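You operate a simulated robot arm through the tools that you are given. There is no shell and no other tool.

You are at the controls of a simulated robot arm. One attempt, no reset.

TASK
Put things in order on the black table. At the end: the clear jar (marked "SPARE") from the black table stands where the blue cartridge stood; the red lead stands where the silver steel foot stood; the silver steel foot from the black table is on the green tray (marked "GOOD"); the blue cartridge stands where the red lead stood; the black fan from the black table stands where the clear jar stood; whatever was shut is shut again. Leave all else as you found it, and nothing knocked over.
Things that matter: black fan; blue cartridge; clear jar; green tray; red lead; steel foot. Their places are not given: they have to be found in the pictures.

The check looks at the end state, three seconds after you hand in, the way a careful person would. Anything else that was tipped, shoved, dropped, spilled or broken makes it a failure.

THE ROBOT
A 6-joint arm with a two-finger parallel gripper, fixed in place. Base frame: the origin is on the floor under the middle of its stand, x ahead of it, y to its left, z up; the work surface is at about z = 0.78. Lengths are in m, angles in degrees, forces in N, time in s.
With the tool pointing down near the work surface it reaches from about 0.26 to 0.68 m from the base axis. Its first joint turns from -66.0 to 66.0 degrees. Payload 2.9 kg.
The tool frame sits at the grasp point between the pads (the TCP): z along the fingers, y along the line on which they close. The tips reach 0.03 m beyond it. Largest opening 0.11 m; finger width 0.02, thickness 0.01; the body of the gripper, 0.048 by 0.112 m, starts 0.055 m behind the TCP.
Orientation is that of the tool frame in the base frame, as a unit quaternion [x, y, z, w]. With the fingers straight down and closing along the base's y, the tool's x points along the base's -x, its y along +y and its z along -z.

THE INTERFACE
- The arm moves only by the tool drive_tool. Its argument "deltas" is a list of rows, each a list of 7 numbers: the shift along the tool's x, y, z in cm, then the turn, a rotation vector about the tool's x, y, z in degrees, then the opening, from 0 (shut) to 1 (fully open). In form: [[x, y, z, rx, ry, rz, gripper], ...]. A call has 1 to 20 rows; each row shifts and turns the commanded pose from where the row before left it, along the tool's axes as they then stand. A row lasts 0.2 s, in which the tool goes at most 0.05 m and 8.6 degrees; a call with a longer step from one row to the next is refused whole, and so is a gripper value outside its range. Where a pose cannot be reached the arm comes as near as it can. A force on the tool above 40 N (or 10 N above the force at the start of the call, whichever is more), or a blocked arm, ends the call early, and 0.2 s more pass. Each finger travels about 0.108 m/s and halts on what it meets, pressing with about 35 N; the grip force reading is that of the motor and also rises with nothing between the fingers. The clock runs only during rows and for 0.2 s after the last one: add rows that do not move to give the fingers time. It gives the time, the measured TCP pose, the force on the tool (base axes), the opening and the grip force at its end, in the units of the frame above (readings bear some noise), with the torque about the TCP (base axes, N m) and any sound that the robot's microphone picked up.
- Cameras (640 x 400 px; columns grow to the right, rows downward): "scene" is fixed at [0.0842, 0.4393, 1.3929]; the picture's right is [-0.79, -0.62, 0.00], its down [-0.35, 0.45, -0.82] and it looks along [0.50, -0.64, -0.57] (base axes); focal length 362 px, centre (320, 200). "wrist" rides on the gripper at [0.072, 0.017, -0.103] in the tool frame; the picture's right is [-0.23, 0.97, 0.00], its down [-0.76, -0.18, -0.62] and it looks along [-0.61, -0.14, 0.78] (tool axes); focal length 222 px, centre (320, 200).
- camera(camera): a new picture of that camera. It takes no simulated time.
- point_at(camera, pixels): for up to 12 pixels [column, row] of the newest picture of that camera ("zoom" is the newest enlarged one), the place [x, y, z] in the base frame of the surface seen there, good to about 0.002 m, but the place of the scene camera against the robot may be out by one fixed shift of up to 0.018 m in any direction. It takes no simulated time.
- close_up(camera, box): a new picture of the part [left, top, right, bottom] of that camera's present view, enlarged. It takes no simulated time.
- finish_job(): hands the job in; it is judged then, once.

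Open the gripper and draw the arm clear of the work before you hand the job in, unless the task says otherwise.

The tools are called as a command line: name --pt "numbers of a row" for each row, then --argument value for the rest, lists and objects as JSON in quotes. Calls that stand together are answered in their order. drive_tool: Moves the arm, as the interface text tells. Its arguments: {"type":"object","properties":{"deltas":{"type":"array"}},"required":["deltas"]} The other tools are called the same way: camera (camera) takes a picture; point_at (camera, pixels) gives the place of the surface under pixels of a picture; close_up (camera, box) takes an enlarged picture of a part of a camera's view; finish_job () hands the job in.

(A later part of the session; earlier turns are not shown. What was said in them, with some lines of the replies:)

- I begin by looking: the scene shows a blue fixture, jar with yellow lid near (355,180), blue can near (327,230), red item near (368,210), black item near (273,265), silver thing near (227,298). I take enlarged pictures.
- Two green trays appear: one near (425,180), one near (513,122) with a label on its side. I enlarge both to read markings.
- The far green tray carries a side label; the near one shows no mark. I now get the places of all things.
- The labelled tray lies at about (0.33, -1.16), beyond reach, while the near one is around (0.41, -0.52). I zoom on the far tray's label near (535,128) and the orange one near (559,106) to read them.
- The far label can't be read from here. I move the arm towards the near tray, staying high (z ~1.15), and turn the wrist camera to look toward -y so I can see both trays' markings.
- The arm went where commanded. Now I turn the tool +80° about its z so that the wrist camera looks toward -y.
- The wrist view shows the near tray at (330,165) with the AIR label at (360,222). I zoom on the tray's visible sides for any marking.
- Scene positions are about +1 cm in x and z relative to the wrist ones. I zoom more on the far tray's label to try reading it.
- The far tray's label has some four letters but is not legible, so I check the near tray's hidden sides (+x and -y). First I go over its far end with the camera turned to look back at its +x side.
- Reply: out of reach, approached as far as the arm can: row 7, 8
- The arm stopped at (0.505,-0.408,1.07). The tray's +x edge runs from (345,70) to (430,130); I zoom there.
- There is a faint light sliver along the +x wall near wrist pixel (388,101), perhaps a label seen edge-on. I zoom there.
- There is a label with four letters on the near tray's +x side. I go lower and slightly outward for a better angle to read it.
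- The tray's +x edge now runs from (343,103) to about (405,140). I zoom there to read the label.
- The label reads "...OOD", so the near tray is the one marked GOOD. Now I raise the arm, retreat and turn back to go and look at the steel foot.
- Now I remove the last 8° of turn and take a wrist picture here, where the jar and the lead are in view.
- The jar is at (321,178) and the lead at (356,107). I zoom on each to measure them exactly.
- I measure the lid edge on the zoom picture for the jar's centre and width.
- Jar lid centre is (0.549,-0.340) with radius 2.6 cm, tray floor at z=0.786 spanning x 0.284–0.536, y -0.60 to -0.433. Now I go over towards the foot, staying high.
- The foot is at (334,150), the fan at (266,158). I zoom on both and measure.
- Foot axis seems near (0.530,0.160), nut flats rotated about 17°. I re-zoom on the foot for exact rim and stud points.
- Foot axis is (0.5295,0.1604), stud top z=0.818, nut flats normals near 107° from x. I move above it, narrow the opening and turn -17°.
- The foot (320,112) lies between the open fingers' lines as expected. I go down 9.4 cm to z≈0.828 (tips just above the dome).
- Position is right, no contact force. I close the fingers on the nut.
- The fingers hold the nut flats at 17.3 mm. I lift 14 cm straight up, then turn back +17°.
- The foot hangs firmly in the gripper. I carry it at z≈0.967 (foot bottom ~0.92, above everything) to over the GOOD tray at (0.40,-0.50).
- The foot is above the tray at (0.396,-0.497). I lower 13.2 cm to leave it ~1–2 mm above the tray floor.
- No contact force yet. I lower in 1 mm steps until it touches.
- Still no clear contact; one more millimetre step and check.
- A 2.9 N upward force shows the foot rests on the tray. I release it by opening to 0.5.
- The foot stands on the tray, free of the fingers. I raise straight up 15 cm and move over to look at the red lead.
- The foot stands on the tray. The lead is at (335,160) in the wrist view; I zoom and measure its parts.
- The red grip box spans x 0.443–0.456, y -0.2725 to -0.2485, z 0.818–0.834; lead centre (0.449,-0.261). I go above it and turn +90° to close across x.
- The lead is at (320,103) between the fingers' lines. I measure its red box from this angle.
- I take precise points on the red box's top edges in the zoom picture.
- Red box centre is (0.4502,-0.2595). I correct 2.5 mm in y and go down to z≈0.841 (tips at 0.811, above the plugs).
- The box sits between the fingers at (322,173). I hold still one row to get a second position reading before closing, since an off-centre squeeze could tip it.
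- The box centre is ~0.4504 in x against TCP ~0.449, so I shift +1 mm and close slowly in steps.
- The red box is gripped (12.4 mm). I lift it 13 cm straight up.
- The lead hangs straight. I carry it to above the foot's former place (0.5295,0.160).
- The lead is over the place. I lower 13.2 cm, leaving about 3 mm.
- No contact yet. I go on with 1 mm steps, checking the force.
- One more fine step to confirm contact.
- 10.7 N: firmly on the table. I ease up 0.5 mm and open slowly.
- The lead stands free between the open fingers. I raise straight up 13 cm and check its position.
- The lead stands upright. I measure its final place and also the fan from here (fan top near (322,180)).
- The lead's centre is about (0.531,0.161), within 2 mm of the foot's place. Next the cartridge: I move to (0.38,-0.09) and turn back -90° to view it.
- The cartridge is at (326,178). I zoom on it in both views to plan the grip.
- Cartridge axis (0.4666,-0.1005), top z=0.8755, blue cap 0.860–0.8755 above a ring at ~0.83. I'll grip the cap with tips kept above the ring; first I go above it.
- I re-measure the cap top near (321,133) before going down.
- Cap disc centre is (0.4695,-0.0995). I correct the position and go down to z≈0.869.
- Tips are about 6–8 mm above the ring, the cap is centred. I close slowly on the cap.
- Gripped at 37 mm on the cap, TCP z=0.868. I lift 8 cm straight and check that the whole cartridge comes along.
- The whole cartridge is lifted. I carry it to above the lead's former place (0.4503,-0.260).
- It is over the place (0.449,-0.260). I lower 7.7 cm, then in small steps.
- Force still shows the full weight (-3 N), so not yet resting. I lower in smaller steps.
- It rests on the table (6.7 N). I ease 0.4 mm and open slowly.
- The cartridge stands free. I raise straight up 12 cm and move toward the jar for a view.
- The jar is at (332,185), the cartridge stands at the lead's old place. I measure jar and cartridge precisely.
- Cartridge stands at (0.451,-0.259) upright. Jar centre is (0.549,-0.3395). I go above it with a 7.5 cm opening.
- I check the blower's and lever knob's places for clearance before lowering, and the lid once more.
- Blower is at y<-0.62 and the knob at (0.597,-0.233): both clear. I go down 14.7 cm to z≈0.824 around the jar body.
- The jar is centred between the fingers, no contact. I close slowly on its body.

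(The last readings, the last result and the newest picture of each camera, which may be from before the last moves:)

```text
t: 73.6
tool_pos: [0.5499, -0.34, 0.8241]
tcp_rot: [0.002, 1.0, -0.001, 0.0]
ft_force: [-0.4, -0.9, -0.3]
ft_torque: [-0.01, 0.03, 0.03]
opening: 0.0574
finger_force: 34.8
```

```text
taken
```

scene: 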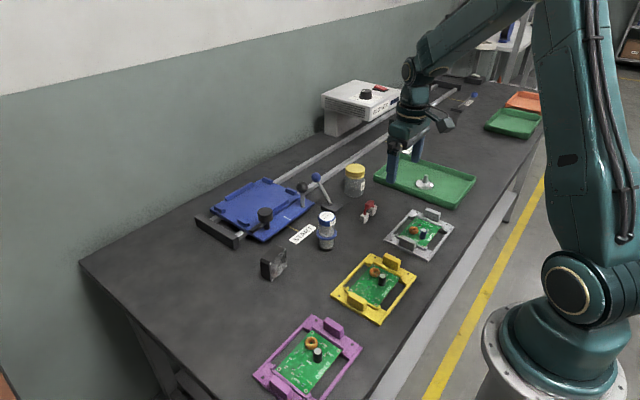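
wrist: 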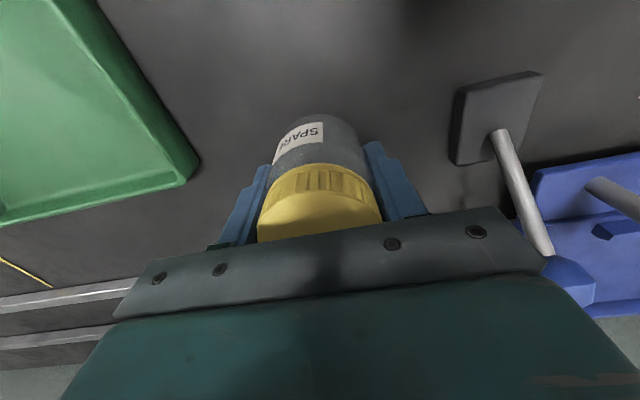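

Jar gripped at 57.4 mm. I lift it 13 cm straight up.

drive_tool --pt "0 0 -0.8 0 0 0 0.3" --pt "0 0 -1.7 0 0 0 0.3" --pt "0 0 -2.5 0 0 0 0.3" --pt "0 0 -3.0 0 0 0 0.3" --pt "0 0 -3.0 0 0 0 0.3" --pt "0 0 -1.5 0 0 0 0.3" --pt "0 0 -0.5 0 0 0 0.3" --pt "0 0 0 0 0 0 0.3"

camera --camera "wrist"

close_up --camera "scene" --box '[280, 90, 420, 230]'

```text
t: 75.4
tool_pos: [0.5488, -0.3402, 0.9543]
tcp_rot: [0.001, 1.0, 0.0, -0.001]
ft_force: [0.6, -0.3, -0.5]
ft_torque: [-0.01, -0.05, -0.03]
opening: 0.0577
finger_force: 35.1
```

```text
taken
```

wrist: 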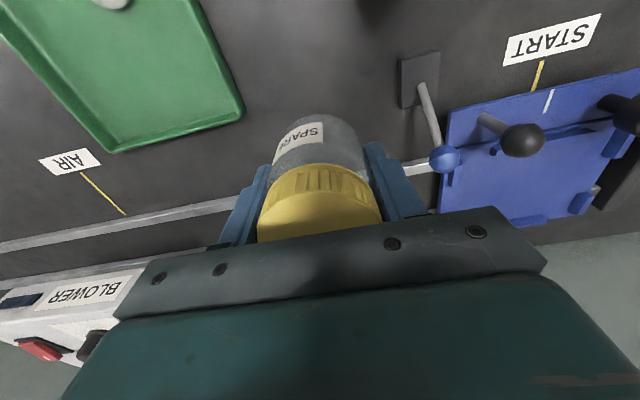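

```text
2.86 times, centred on (350, 160) of scene
```

zoom: 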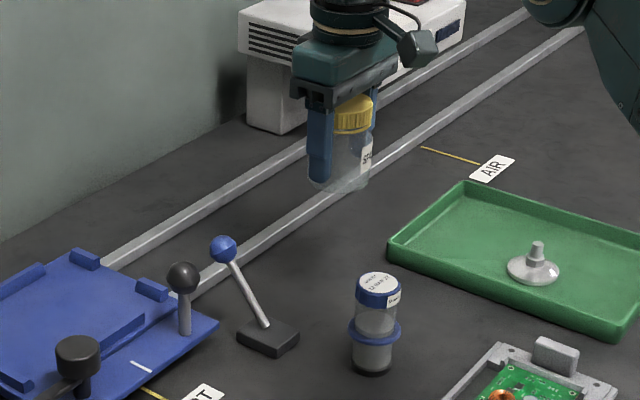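

The jar is held upright, bottom at ~0.91. I carry it to above the cartridge's former place (0.4695,-0.0995).

drive_tool --pt "0.7 1.8 0 0 0 0 0.3" --pt "1.05 3.2 0 0 0 0 0.3" --pt "1.05 3.2 0 0 0 0 0.3" --pt "1.05 3.2 0 0 0 0 0.3" --pt "1.05 3.2 0 0 0 0 0.3" --pt "1.05 3.2 0 0 0 0 0.3" --pt "1.05 3.2 0 0 0 0 0.3" --pt "0.7 2.1 0 0 0 0 0.3" --pt "0.3 1.0 0 0 0 0 0.3" --pt "0 0 0 0 0 0 0.3" --pt "0 0 0 0 0 0 0.3"

camera --camera "wrist"

```text
t: 77.8
tool_pos: [0.4692, -0.0975, 0.9551]
tcp_rot: [0.001, 1.0, -0.001, 0.0]
ft_force: [-0.5, -0.1, -1.1]
ft_torque: [0.02, -0.02, 0.0]
opening: 0.0573
finger_force: 35.0
```

```text
taken
```

wrist: 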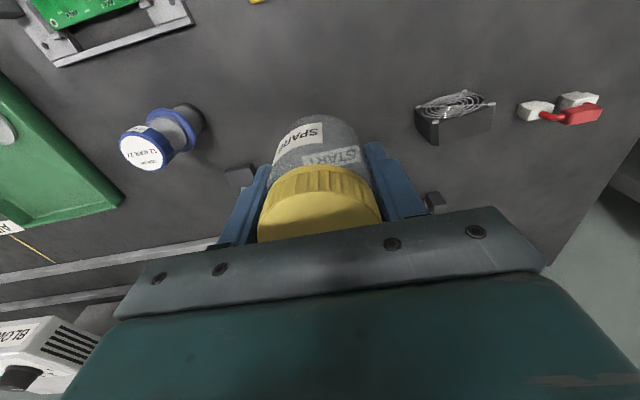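

The jar is over the place. I lower 12.6 cm, then approach in small steps.

drive_tool --pt "0 -0.05 2.0 0 0 0 0.3" --pt "0 0 3.0 0 0 0 0.3" --pt "0 0 3.0 0 0 0 0.3" --pt "0 0 2.5 0 0 0 0.3" --pt "0 0 1.3 0 0 0 0.3" --pt "0 0 0.6 0 0 0 0.3" --pt "0 0 0.2 0 0 0 0.3" --pt "0 0 0 0 0 0 0.3"

drive_tool --pt "0 0 0.1 0 0 0 0.3" --pt "0 0 0.1 0 0 0 0.3" --pt "0 0 0 0 0 0 0.3"

```text
t: 79.6
tool_pos: [0.4702, -0.1, 0.8287]
tcp_rot: [0.002, 1.0, 0.001, 0.0]
ft_force: [0.7, 1.0, -1.1]
ft_torque: [-0.01, 0.0, -0.01]
opening: 0.0575
finger_force: 35.2
```

```text
t: 80.4
tool_pos: [0.4712, -0.0995, 0.8272]
tcp_rot: [0.002, 1.0, -0.001, 0.0]
ft_force: [0.2, -0.7, -0.2]
ft_torque: [0.01, -0.01, 0.0]
opening: 0.0574
finger_force: 35.3
```

Not yet in contact (z 0.827; gripped at 0.824). I lower further in 1 mm and half-mm steps.

drive_tool --pt "0 0 0.1 0 0 0 0.3" --pt "0 0 0 0 0 0 0.3"

drive_tool --pt "0 0 0.07 0 0 0 0.3" --pt "0 0 0 0 0 0 0.3"

```text
t: 81.0
tool_pos: [0.4701, -0.1001, 0.8262]
tcp_rot: [0.002, 1.0, 0.0, -0.001]
ft_force: [0.9, 0.3, -0.2]
ft_torque: [0.03, -0.01, 0.02]
opening: 0.0572
finger_force: 34.9
```

```text
t: 81.6
tool_pos: [0.4704, -0.1, 0.8261]
tcp_rot: [0.002, 1.0, -0.001, 0.0]
ft_force: [-0.1, 0.1, -0.1]
ft_torque: [0.0, 0.04, -0.05]
opening: 0.0575
finger_force: 35.0
```

Still free; two more small steps with force checks.

drive_tool --pt "0 0 0.07 0 0 0 0.3" --pt "0 0 0 0 0 0 0.3"

drive_tool --pt "0 0 0.05 0 0 0 0.3" --pt "0 0 0 0 0 0 0.3"

```text
t: 82.2
tool_pos: [0.4713, -0.0993, 0.8236]
tcp_rot: [0.002, 1.0, 0.0, 0.0]
ft_force: [-1.0, -0.6, -0.5]
ft_torque: [-0.02, 0.0, 0.0]
opening: 0.0574
finger_force: 35.2
```

```text
t: 82.8
tool_pos: [0.4718, -0.0992, 0.823]
tcp_rot: [0.002, 1.0, 0.0, 0.001]
ft_force: [-2.0, -0.5, 4.1]
ft_torque: [-0.05, 0.04, -0.02]
opening: 0.0577
finger_force: 34.8
```

Contact (4 N). I open slowly to release the jar.

drive_tool --pt "0 0 -0.02 0 0 0 0.5" --pt "0 0 0 0 0 0 0.55" --pt "0 0 0 0 0 0 0.6" --pt "0 0 0 0 0 0 0.7" --pt "0 0 0 0 0 0 0.7"

camera --camera "wrist"

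```text
t: 84.0
tool_pos: [0.4691, -0.0994, 0.8244]
tcp_rot: [0.001, 1.0, -0.001, 0.0]
ft_force: [0.4, 0.9, 0.7]
ft_torque: [0.01, 0.01, 0.0]
opening: 0.0771
finger_force: 0.1
```

```text
taken
```

wrist: 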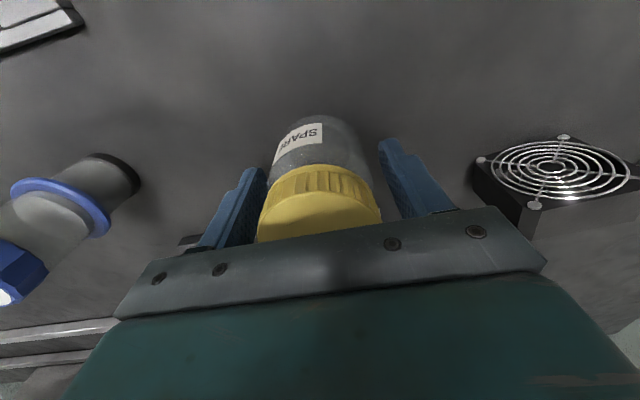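

The jar stands free. I raise 15 cm straight up and move to view the fan.

drive_tool --pt "0 0 -1.0 0 0 0 0.7" --pt "0 0 -3.0 0 0 0 0.7" --pt "0 0 -4.0 0 0 0 0.7" --pt "0 0 -4.0 0 0 0 0.7" --pt "0 0 -3.5 0 0 0 0.7" --pt "1.2 3.6 0 0 0 0 0.9" --pt "1.2 3.6 0 0 0 0 1" --pt "1.2 3.6 0 0 0 0 1" --pt "1.2 3.6 0 0 0 0 1" --pt "0 0 0 0 0 0 1" --pt "0 0 0 0 0 0 1"

camera --camera "wrist"

close_up --camera "scene" --box '[190, 140, 390, 320]'

```text
t: 86.4
tool_pos: [0.423, 0.0448, 0.9793]
tcp_rot: [0.002, 1.0, 0.0, 0.0]
ft_force: [-0.1, -0.4, 0.4]
ft_torque: [0.0, -0.02, 0.0]
opening: 0.1103
finger_force: 0.0
```

```text
taken
```

wrist: 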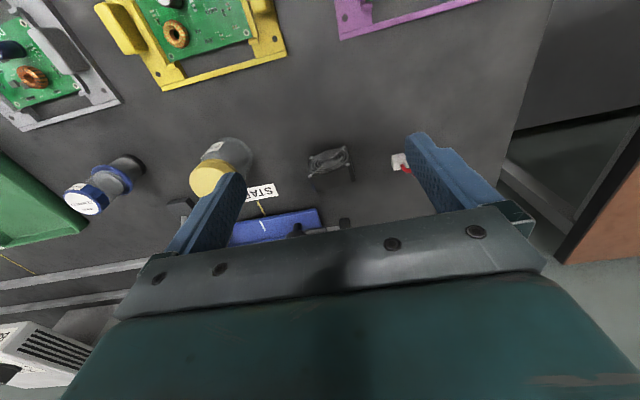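

```text
2.22 times, centred on (290, 230) of scene
```

zoom: 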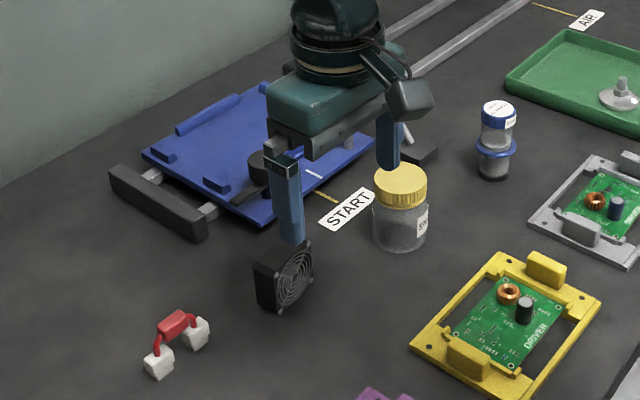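

The fan is at (331,167). I zoom and measure its corners.

close_up --camera "wrist" --box '[300, 135, 364, 200]'

point_at --camera "zoom" --pixels '[[228, 255], [390, 215], [260, 310], [350, 290], [420, 250], [300, 280], [380, 260], [235, 130], [365, 95], [410, 150], [300, 330], [440, 270]]'

```text
6.15 times, centred on (332, 168) of wrist
```

zoom: 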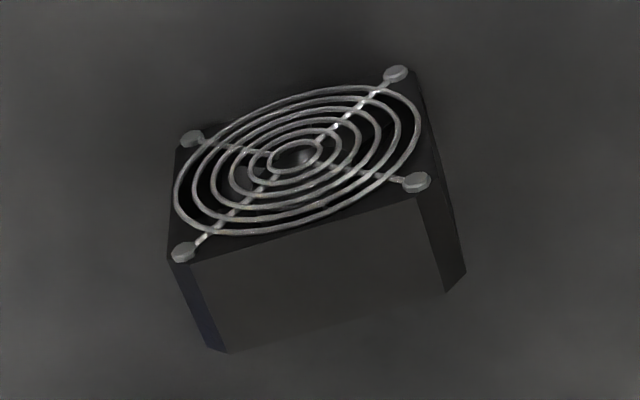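

```text
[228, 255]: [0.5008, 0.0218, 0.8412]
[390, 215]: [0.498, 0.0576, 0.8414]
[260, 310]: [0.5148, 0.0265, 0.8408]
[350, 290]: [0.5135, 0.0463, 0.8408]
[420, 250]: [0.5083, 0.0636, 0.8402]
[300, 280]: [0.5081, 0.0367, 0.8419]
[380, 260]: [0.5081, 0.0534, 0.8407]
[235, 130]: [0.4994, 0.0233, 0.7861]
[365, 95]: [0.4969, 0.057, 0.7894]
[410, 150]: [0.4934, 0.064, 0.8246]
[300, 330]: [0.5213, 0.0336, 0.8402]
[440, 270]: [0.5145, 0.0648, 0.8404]
```

Fan top z=0.841, about 60 mm wide, 24 mm thick, slightly turned. I measure the edges more to get its centre and angle.

point_at --camera "zoom" --pixels '[[200, 262], [405, 200], [232, 346], [440, 285], [178, 255], [210, 340], [430, 200], [460, 265], [220, 330], [425, 270], [187, 250], [417, 180]]'

close_up --camera "scene" --box '[250, 235, 300, 290]'

```text
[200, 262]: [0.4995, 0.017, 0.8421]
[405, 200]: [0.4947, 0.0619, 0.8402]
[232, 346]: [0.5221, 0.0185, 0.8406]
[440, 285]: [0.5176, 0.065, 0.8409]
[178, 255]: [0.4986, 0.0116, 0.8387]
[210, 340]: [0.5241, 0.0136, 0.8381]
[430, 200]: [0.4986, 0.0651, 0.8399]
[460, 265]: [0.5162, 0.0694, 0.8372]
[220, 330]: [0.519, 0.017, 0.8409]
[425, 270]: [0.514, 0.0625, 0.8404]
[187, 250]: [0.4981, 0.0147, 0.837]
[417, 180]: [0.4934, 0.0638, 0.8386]
```

```text
7.27 times, centred on (275, 262) of scene
```

zoom: 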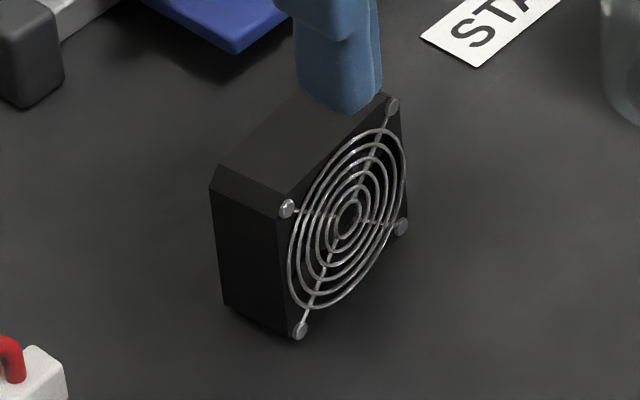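

Fan centre (0.5095,0.0405), its width direction at ~95.5° from x. I move above it, turn -5.5° with 8.8 cm opening, and check.

drive_tool --pt "-2.9 -0.15 0 0 0 0 0.8" --pt "-2.9 -0.15 0.5 0 0 0 0.8" --pt "-2.85 -0.13 0.5 0 0 0 0.8" --pt "0 0 0 0 0 -5.7 0.8" --pt "0 0 0 0 0 0 0.8" --pt "0 0 0 0 0 0 0.8"

camera --camera "wrist"

```text
t: 87.8
tool_pos: [0.5091, 0.0401, 0.9682]
tcp_rot: [-0.048, 0.999, -0.001, 0.0]
ft_force: [0.2, 0.1, 0.3]
ft_torque: [0.02, -0.03, 0.02]
opening: 0.0876
finger_force: 0.1
```

```text
taken
```

wrist: 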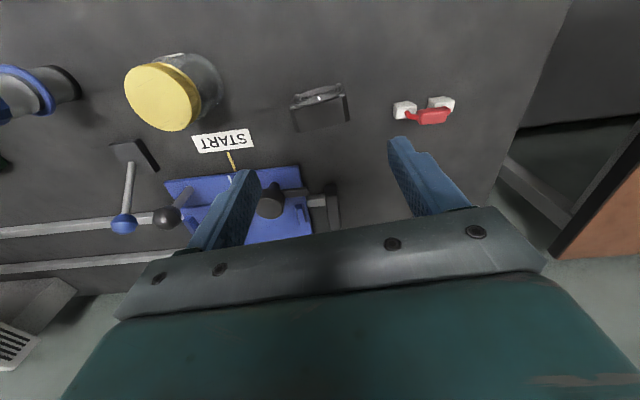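

The fan is at (320,107). I re-measure its top from here.

close_up --camera "wrist" --box '[280, 75, 360, 140]'

point_at --camera "zoom" --pixels '[[170, 210], [460, 150], [190, 330], [480, 280], [140, 205], [160, 335], [495, 180], [505, 265], [320, 240], [200, 250], [440, 220]]'

```text
6.15 times, centred on (320, 108) of wrist
```

zoom: 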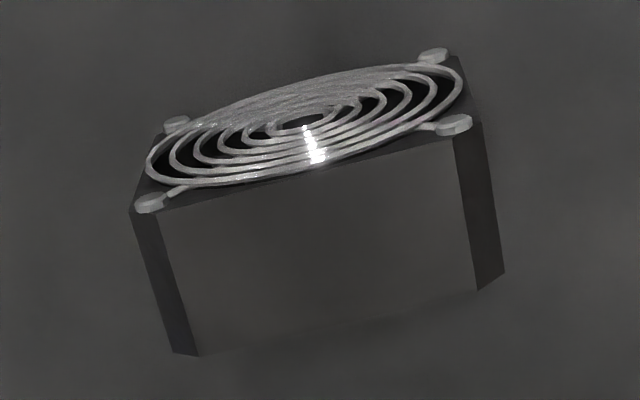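

```text
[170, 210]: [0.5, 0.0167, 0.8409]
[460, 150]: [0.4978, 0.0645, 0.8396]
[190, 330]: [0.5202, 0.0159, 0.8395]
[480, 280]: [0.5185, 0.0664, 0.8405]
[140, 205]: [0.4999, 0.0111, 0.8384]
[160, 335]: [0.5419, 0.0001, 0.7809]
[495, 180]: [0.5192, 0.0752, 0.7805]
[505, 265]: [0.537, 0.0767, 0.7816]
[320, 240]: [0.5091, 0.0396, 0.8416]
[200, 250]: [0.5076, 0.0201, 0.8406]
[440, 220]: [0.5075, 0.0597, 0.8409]
```

Fan centre refined to (0.5107,0.040), angle ~94.3°. I correct slightly and go down to z≈0.818 with the fingers beside it.

drive_tool --pt "-0.15 0 2.0 0 0 1.2 0.8" --pt "0 0 3.0 0 0 0 0.8" --pt "0 0 3.0 0 0 0 0.8" --pt "0 0 3.0 0 0 0 0.8" --pt "0 0 2.4 0 0 0 0.8" --pt "0 0 1.6 0 0 0 0.8" --pt "0 0 0 0 0 0 0.8" --pt "0 0 0 0 0 0 0.8"

camera --camera "wrist"

close_up --camera "scene" --box '[220, 200, 340, 300]'

```text
t: 89.6
tool_pos: [0.5117, 0.0413, 0.8202]
tcp_rot: [-0.037, 0.999, 0.0, 0.0]
ft_force: [-1.1, 0.1, 0.6]
ft_torque: [-0.01, -0.03, 0.0]
opening: 0.088
finger_force: 0.0
```

```text
taken
```

wrist: 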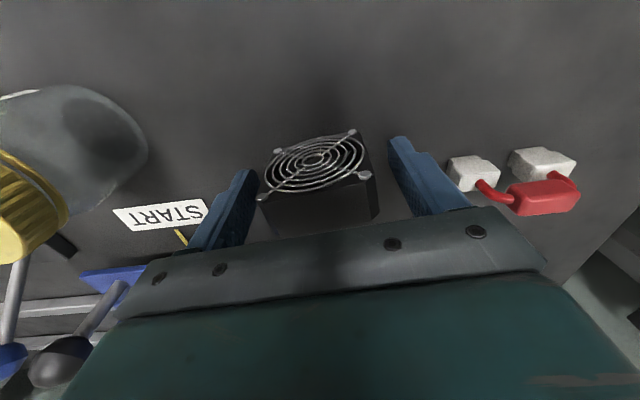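

```text
4.00 times, centred on (280, 250) of scene
```

zoom: 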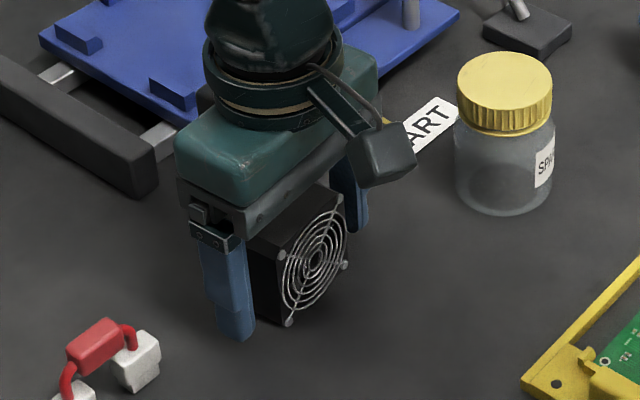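

The fan sits between the fingers with a gap on each side. I close slowly.

drive_tool --pt "0 0 0 0 0 0 0.7" --pt "0 0 0 0 0 0 0.63" --pt "0 0 0 0 0 0 0.58" --pt "0 0 0 0 0 0 0.54" --pt "0 0 0 0 0 0 0.5" --pt "0 0 0 0 0 0 0.4" --pt "0 0 0 0 0 0 0.4"

camera --camera "wrist"

```text
t: 91.2
tool_pos: [0.5103, 0.0408, 0.819]
tcp_rot: [-0.038, 0.999, 0.0, 0.001]
ft_force: [-0.4, -0.1, 1.1]
ft_torque: [0.02, 0.03, -0.04]
opening: 0.0595
finger_force: 34.7
```

```text
taken
```

wrist: 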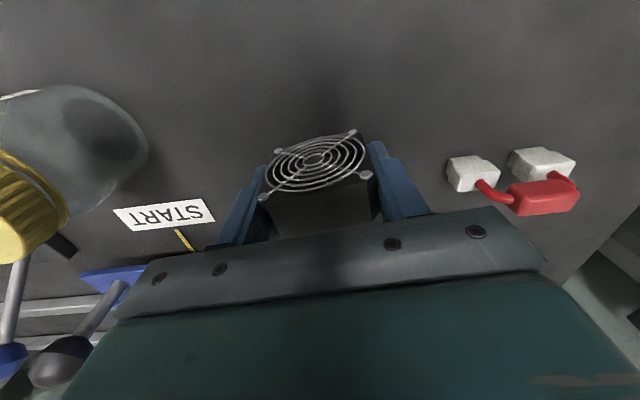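

Gripped at 59.5 mm. I lift the fan 13 cm straight up.

drive_tool --pt "0 0 -0.8 0 0 0 0.4" --pt "0 0 -1.7 0 0 0 0.4" --pt "0 0 -2.5 0 0 0 0.4" --pt "0 0 -3.0 0 0 0 0.4" --pt "0 0 -3.0 0 0 0 0.4" --pt "0 0 -1.5 0 0 0 0.4" --pt "0 0 -0.5 0 0 0 0.4" --pt "0 0 0 0 0 0 0.4"

camera --camera "wrist"

close_up --camera "scene" --box '[200, 150, 380, 300]'

```text
t: 93.0
tool_pos: [0.5114, 0.0411, 0.9499]
tcp_rot: [-0.037, 0.999, 0.0, 0.0]
ft_force: [-0.4, -1.6, -1.3]
ft_torque: [-0.02, -0.01, -0.01]
opening: 0.0595
finger_force: 35.2
```

```text
taken
```

wrist: 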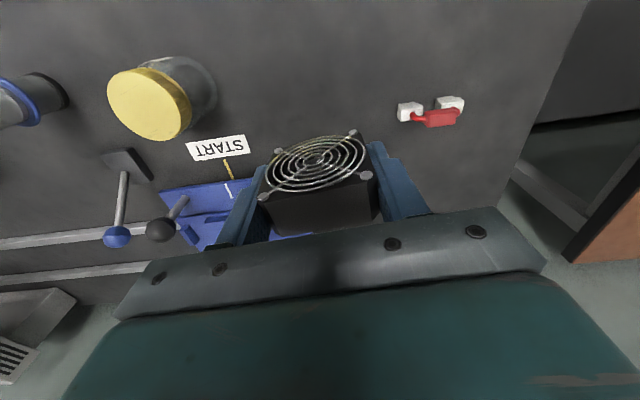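

```text
2.67 times, centred on (290, 225) of scene
```

zoom: 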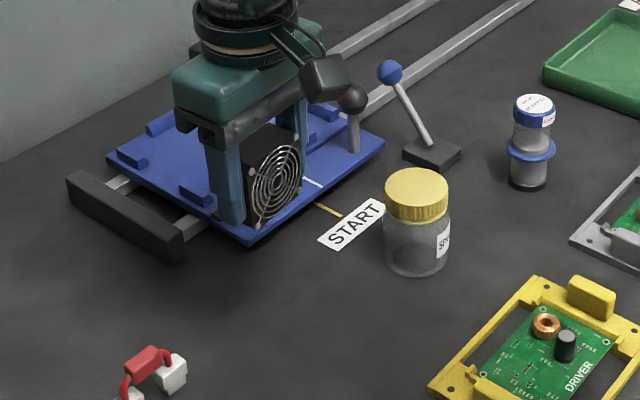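

The fan is held upright. I carry it at this height to above the jar's former place (0.549,-0.3395).

drive_tool --pt "-0.05 -1.8 0 0 0 0 0.4" --pt "-0.08 -3.4 0 0 0 0 0.4" --pt "-0.08 -3.4 0 0 0 0 0.4" --pt "-0.08 -3.4 0 0 0 0 0.4" --pt "-0.08 -3.4 0 0 0 0 0.4" --pt "-0.08 -3.4 0 0 0 0 0.4" --pt "-0.08 -3.4 0 0 0 0 0.4" --pt "-0.08 -3.4 0 0 0 0 0.4" --pt "-0.08 -3.4 0 0 0 0 0.4" --pt "-0.08 -3.4 0 0 0 0 0.4" --pt "-0.08 -3.4 0 0 0 0 0.4" --pt "-0.07 -2.43 0 0 0 0 0.4" --pt "0 0 0 0 0 0 0.4" --pt "0 0 0 0 0 0 0.4"

camera --camera "wrist"

close_up --camera "scene" --box '[280, 90, 440, 230]'

```text
t: 96.0
tool_pos: [0.5481, -0.3405, 0.9479]
tcp_rot: [-0.038, 0.999, 0.0, 0.0]
ft_force: [0.3, 0.4, -0.9]
ft_torque: [-0.01, 0.0, -0.02]
opening: 0.0596
finger_force: 34.8
```

```text
taken
```

wrist: 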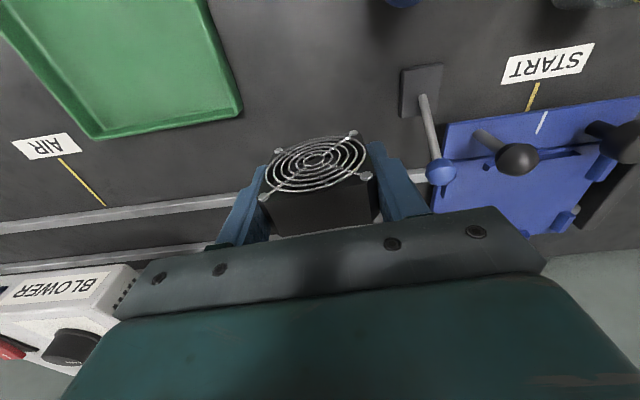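

```text
2.86 times, centred on (360, 160) of scene
```

zoom: 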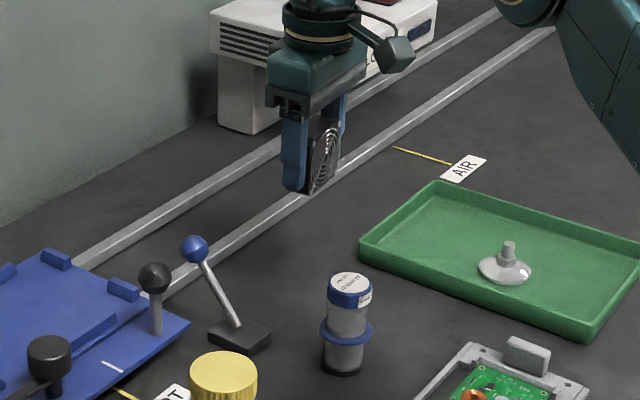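

Over the place. I check the lever base's nearest edge, (402,95)–(402,115), for finger clearance.

point_at --camera "wrist" --pixels '[[405, 112], [404, 75], [438, 172], [425, 105], [240, 110], [260, 205]]'

```text
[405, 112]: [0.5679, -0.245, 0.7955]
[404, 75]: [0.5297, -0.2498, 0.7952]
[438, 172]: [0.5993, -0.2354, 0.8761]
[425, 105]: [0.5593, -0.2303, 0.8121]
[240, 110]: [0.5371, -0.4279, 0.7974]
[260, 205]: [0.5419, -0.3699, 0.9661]
```

Lever base edge is at y=-0.25, clear. I lower 12.6 cm and then in small steps.

drive_tool --pt "0 0 2.0 0 0 0 0.4" --pt "0 0 3.0 0 0 0 0.4" --pt "0 0 3.0 0 0 0 0.4" --pt "0 0 2.5 0 0 0 0.4" --pt "0 0 1.3 0 0 0 0.4" --pt "0 0 0.6 0 0 0 0.4" --pt "0 0 0.2 0 0 0 0.4" --pt "0 0 0 0 0 0 0.4"

drive_tool --pt "0 0 0.1 0 0 0 0.4" --pt "0 0 0.1 0 0 0 0.4" --pt "0 0 0 0 0 0 0.4"

```text
t: 97.8
tool_pos: [0.5507, -0.34, 0.8219]
tcp_rot: [-0.037, 0.999, 0.0, 0.0]
ft_force: [0.6, 0.7, -1.0]
ft_torque: [-0.02, -0.02, 0.01]
opening: 0.0594
finger_force: 34.7
```

```text
t: 98.6
tool_pos: [0.5492, -0.3393, 0.8204]
tcp_rot: [-0.038, 0.999, 0.001, 0.001]
ft_force: [-0.1, 0.5, -1.4]
ft_torque: [-0.01, -0.02, 0.01]
opening: 0.0594
finger_force: 35.8
```

No contact yet (z 0.8204). I continue with sub-millimetre steps.

drive_tool --pt "0 0 0.07 0 0 0 0.4" --pt "0 0 0 0 0 0 0.4"

drive_tool --pt "0 0 0.06 0 0 0 0.4" --pt "0 0 0 0 0 0 0.4"

```text
t: 99.2
tool_pos: [0.5484, -0.3388, 0.8195]
tcp_rot: [-0.038, 0.999, 0.001, 0.0]
ft_force: [0.2, 0.4, -0.9]
ft_torque: [-0.01, -0.03, 0.05]
opening: 0.0595
finger_force: 34.9
```

```text
t: 99.8
tool_pos: [0.5482, -0.3398, 0.8197]
tcp_rot: [-0.038, 0.999, 0.001, 0.0]
ft_force: [-0.1, 0.6, -1.1]
ft_torque: [0.01, 0.02, 0.01]
opening: 0.0594
finger_force: 35.2
```

Still free; two further small steps.

drive_tool --pt "0 0 0.06 0 0 0 0.4" --pt "0 0 0 0 0 0 0.4"

drive_tool --pt "0 0 0.05 0 0 0 0.4" --pt "0 0 0 0 0 0 0.4"

```text
t: 100.4
tool_pos: [0.5482, -0.3397, 0.82]
tcp_rot: [-0.037, 0.999, 0.0, 0.0]
ft_force: [0.7, 0.0, -0.3]
ft_torque: [-0.02, -0.02, -0.03]
opening: 0.0595
finger_force: 35.2
```

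```text
t: 101.0
tool_pos: [0.5485, -0.3392, 0.819]
tcp_rot: [-0.038, 0.999, 0.0, -0.001]
ft_force: [-0.6, 0.4, 2.0]
ft_torque: [0.05, 0.04, 0.01]
opening: 0.0596
finger_force: 35.1
```

Light contact (+2 N). I open slowly to release the fan.

drive_tool --pt "0 0 0 0 0 0 0.54" --pt "0 0 0 0 0 0 0.56" --pt "0 0 0 0 0 0 0.6" --pt "0 0 0 0 0 0 0.68" --pt "0 0 0 0 0 0 0.72" --pt "0 0 0 0 0 0 0.72"

camera --camera "wrist"

```text
t: 102.4
tool_pos: [0.5495, -0.3403, 0.8192]
tcp_rot: [-0.038, 0.999, 0.0, -0.001]
ft_force: [0.5, 0.4, 0.0]
ft_torque: [0.03, 0.0, -0.01]
opening: 0.0791
finger_force: 0.0
```

```text
taken
```

wrist: 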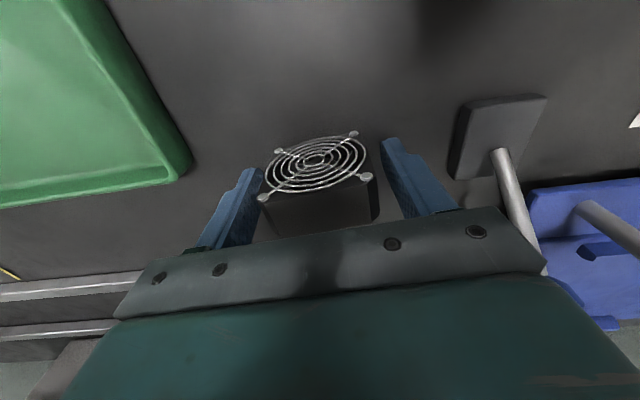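

The fan stands between the open fingers. I raise straight up 16 cm and then back toward the base for a full view.

drive_tool --pt "0 0 -0.8 0 0 0 0.72" --pt "0 0 -2.5 0 0 0 0.72" --pt "0 0 -3.5 0 0 0 0.72" --pt "0 0 -4.0 0 0 0 0.72" --pt "0 0 -4.0 0 0 0 0.72" --pt "2.0 0 -2.5 0 0 4.3 0.9" --pt "3.5 1.0 -2.0 0 0 0 1" --pt "3.5 2.0 -1.5 0 0 0 1" --pt "3.5 3.0 -1.0 0 0 0 1" --pt "2.5 4.0 0 0 0 0 1" --pt "0 4.0 0 0 0 0 1" --pt "0 4.0 0 0 0 0 1" --pt "0 0 0 0 0 0 1"

camera --camera "wrist"

camera --camera "scene"

```text
t: 105.2
tool_pos: [0.3978, -0.1626, 1.0372]
tcp_rot: [0.0, 1.0, 0.001, 0.0]
ft_force: [-0.7, -0.3, -0.2]
ft_torque: [0.02, -0.03, 0.0]
opening: 0.1098
finger_force: 0.0
```

```text
taken
```

wrist: 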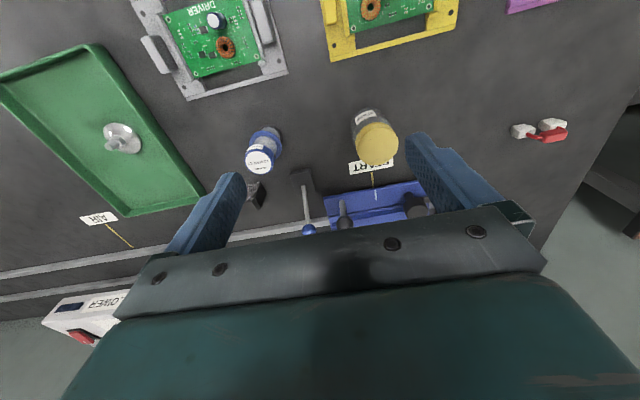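

```text
taken
```

scene: 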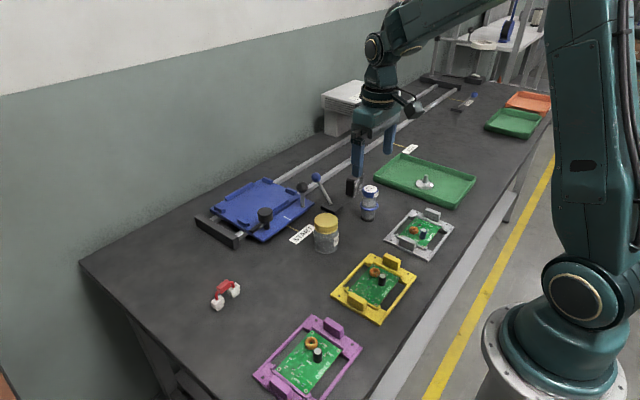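

All objects appear in place. I move the arm higher and back, near its starting pose, to clear the work and then verify everything.

drive_tool --pt "0.5 3.0 -1.5 0 0 0 1" --pt "0.5 3.0 -1.5 0 0 0 1" --pt "0.5 3.5 -1.5 0 0 0 1" --pt "0.5 3.5 -1.0 0 0 0 1" --pt "0 0 0 0 0 0 1"

camera --camera "wrist"

close_up --camera "scene" --box '[190, 140, 390, 320]'

close_up --camera "scene" --box '[320, 130, 490, 240]'

```text
t: 106.4
tool_pos: [0.3787, -0.0294, 1.0933]
tcp_rot: [0.0, 1.0, 0.0, 0.0]
ft_force: [-0.1, 0.7, 0.6]
ft_torque: [-0.01, 0.0, 0.04]
opening: 0.11
finger_force: 0.0
```

```text
taken
```

wrist: 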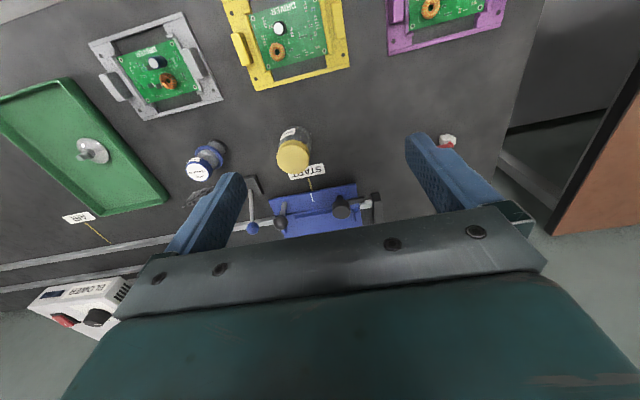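

```text
2.22 times, centred on (290, 230) of scene
```

zoom: 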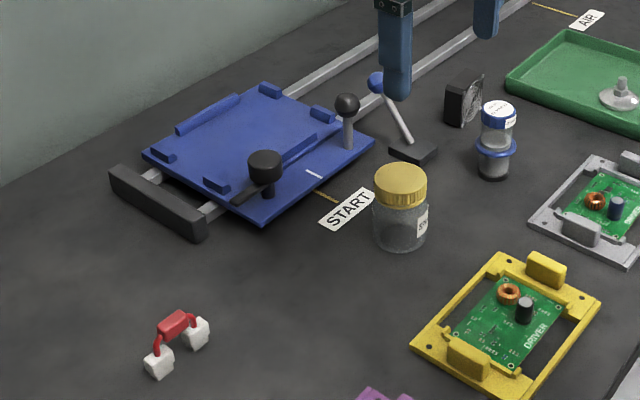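

```text
3.64 times, centred on (405, 185) of scene
```

zoom: 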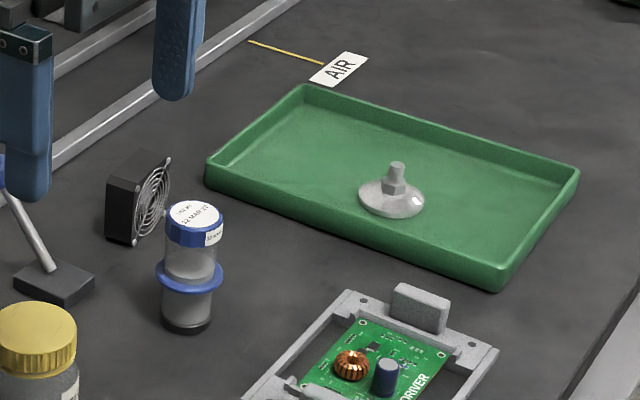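

Everything stands upright and the shuttle, levers and boards look unchanged. I do a last position check with the scene camera.

camera --camera "scene"

point_at --camera "scene" --pixels '[[326, 221], [370, 190], [352, 184], [360, 182], [225, 286], [425, 179], [217, 305], [233, 291]]'

```text
taken
```

scene: 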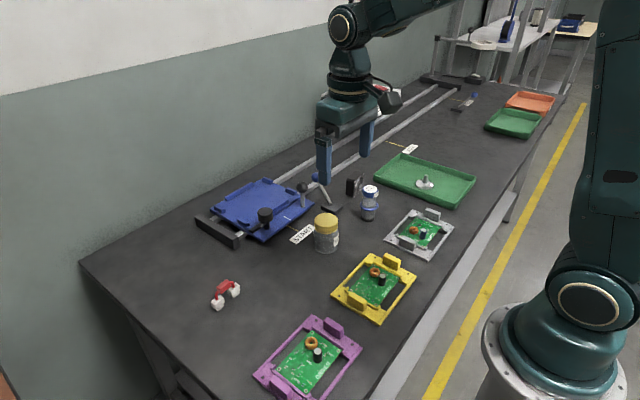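

```text
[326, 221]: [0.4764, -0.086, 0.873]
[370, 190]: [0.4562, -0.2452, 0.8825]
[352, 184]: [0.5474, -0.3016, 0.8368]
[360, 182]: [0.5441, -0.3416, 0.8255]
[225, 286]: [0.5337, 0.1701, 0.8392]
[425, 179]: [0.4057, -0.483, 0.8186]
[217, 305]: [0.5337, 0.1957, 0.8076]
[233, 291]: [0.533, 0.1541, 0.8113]
```

The positions agree with the targets within a few millimetres once the scene camera's fixed shift is allowed for. The gripper is open and clear of the work, so I hand in.

finish_job

```text
The job is handed in.
```

The rearrangement is done and handed in. In the last pictures everything stands upright, and the shuttle, levers, boards and blower look unchanged.

| Item | Where it stands now | Approx. position (x, y) | Off target |
|---|---|---|---|
| Steel foot | On the green tray marked "GOOD" | (0.396, -0.498) | Well inside the walls |
| Red lead | Where the foot stood | (0.531, 0.161) | 1–2 mm |
| Blue cartridge | Where the lead stood | (0.451, -0.259) | 1–2 mm |
| Clear jar ("SPARE") | Where the cartridge stood | (0.470, -0.099) | 1–2 mm |
| Black fan | Where the jar stood | (0.549, -0.340) | 1–2 mm |

- **Which tray:** There are two green trays. I used the near one, whose side label read "..OOD" at a steep angle. The far one also has a label I could not read, but it is out of the arm's reach.
- **Nothing to re-shut:** I opened nothing, and the jar and cartridge kept their lids on throughout.

The gripper is open and the arm is back near its starting pose, clear of the work.
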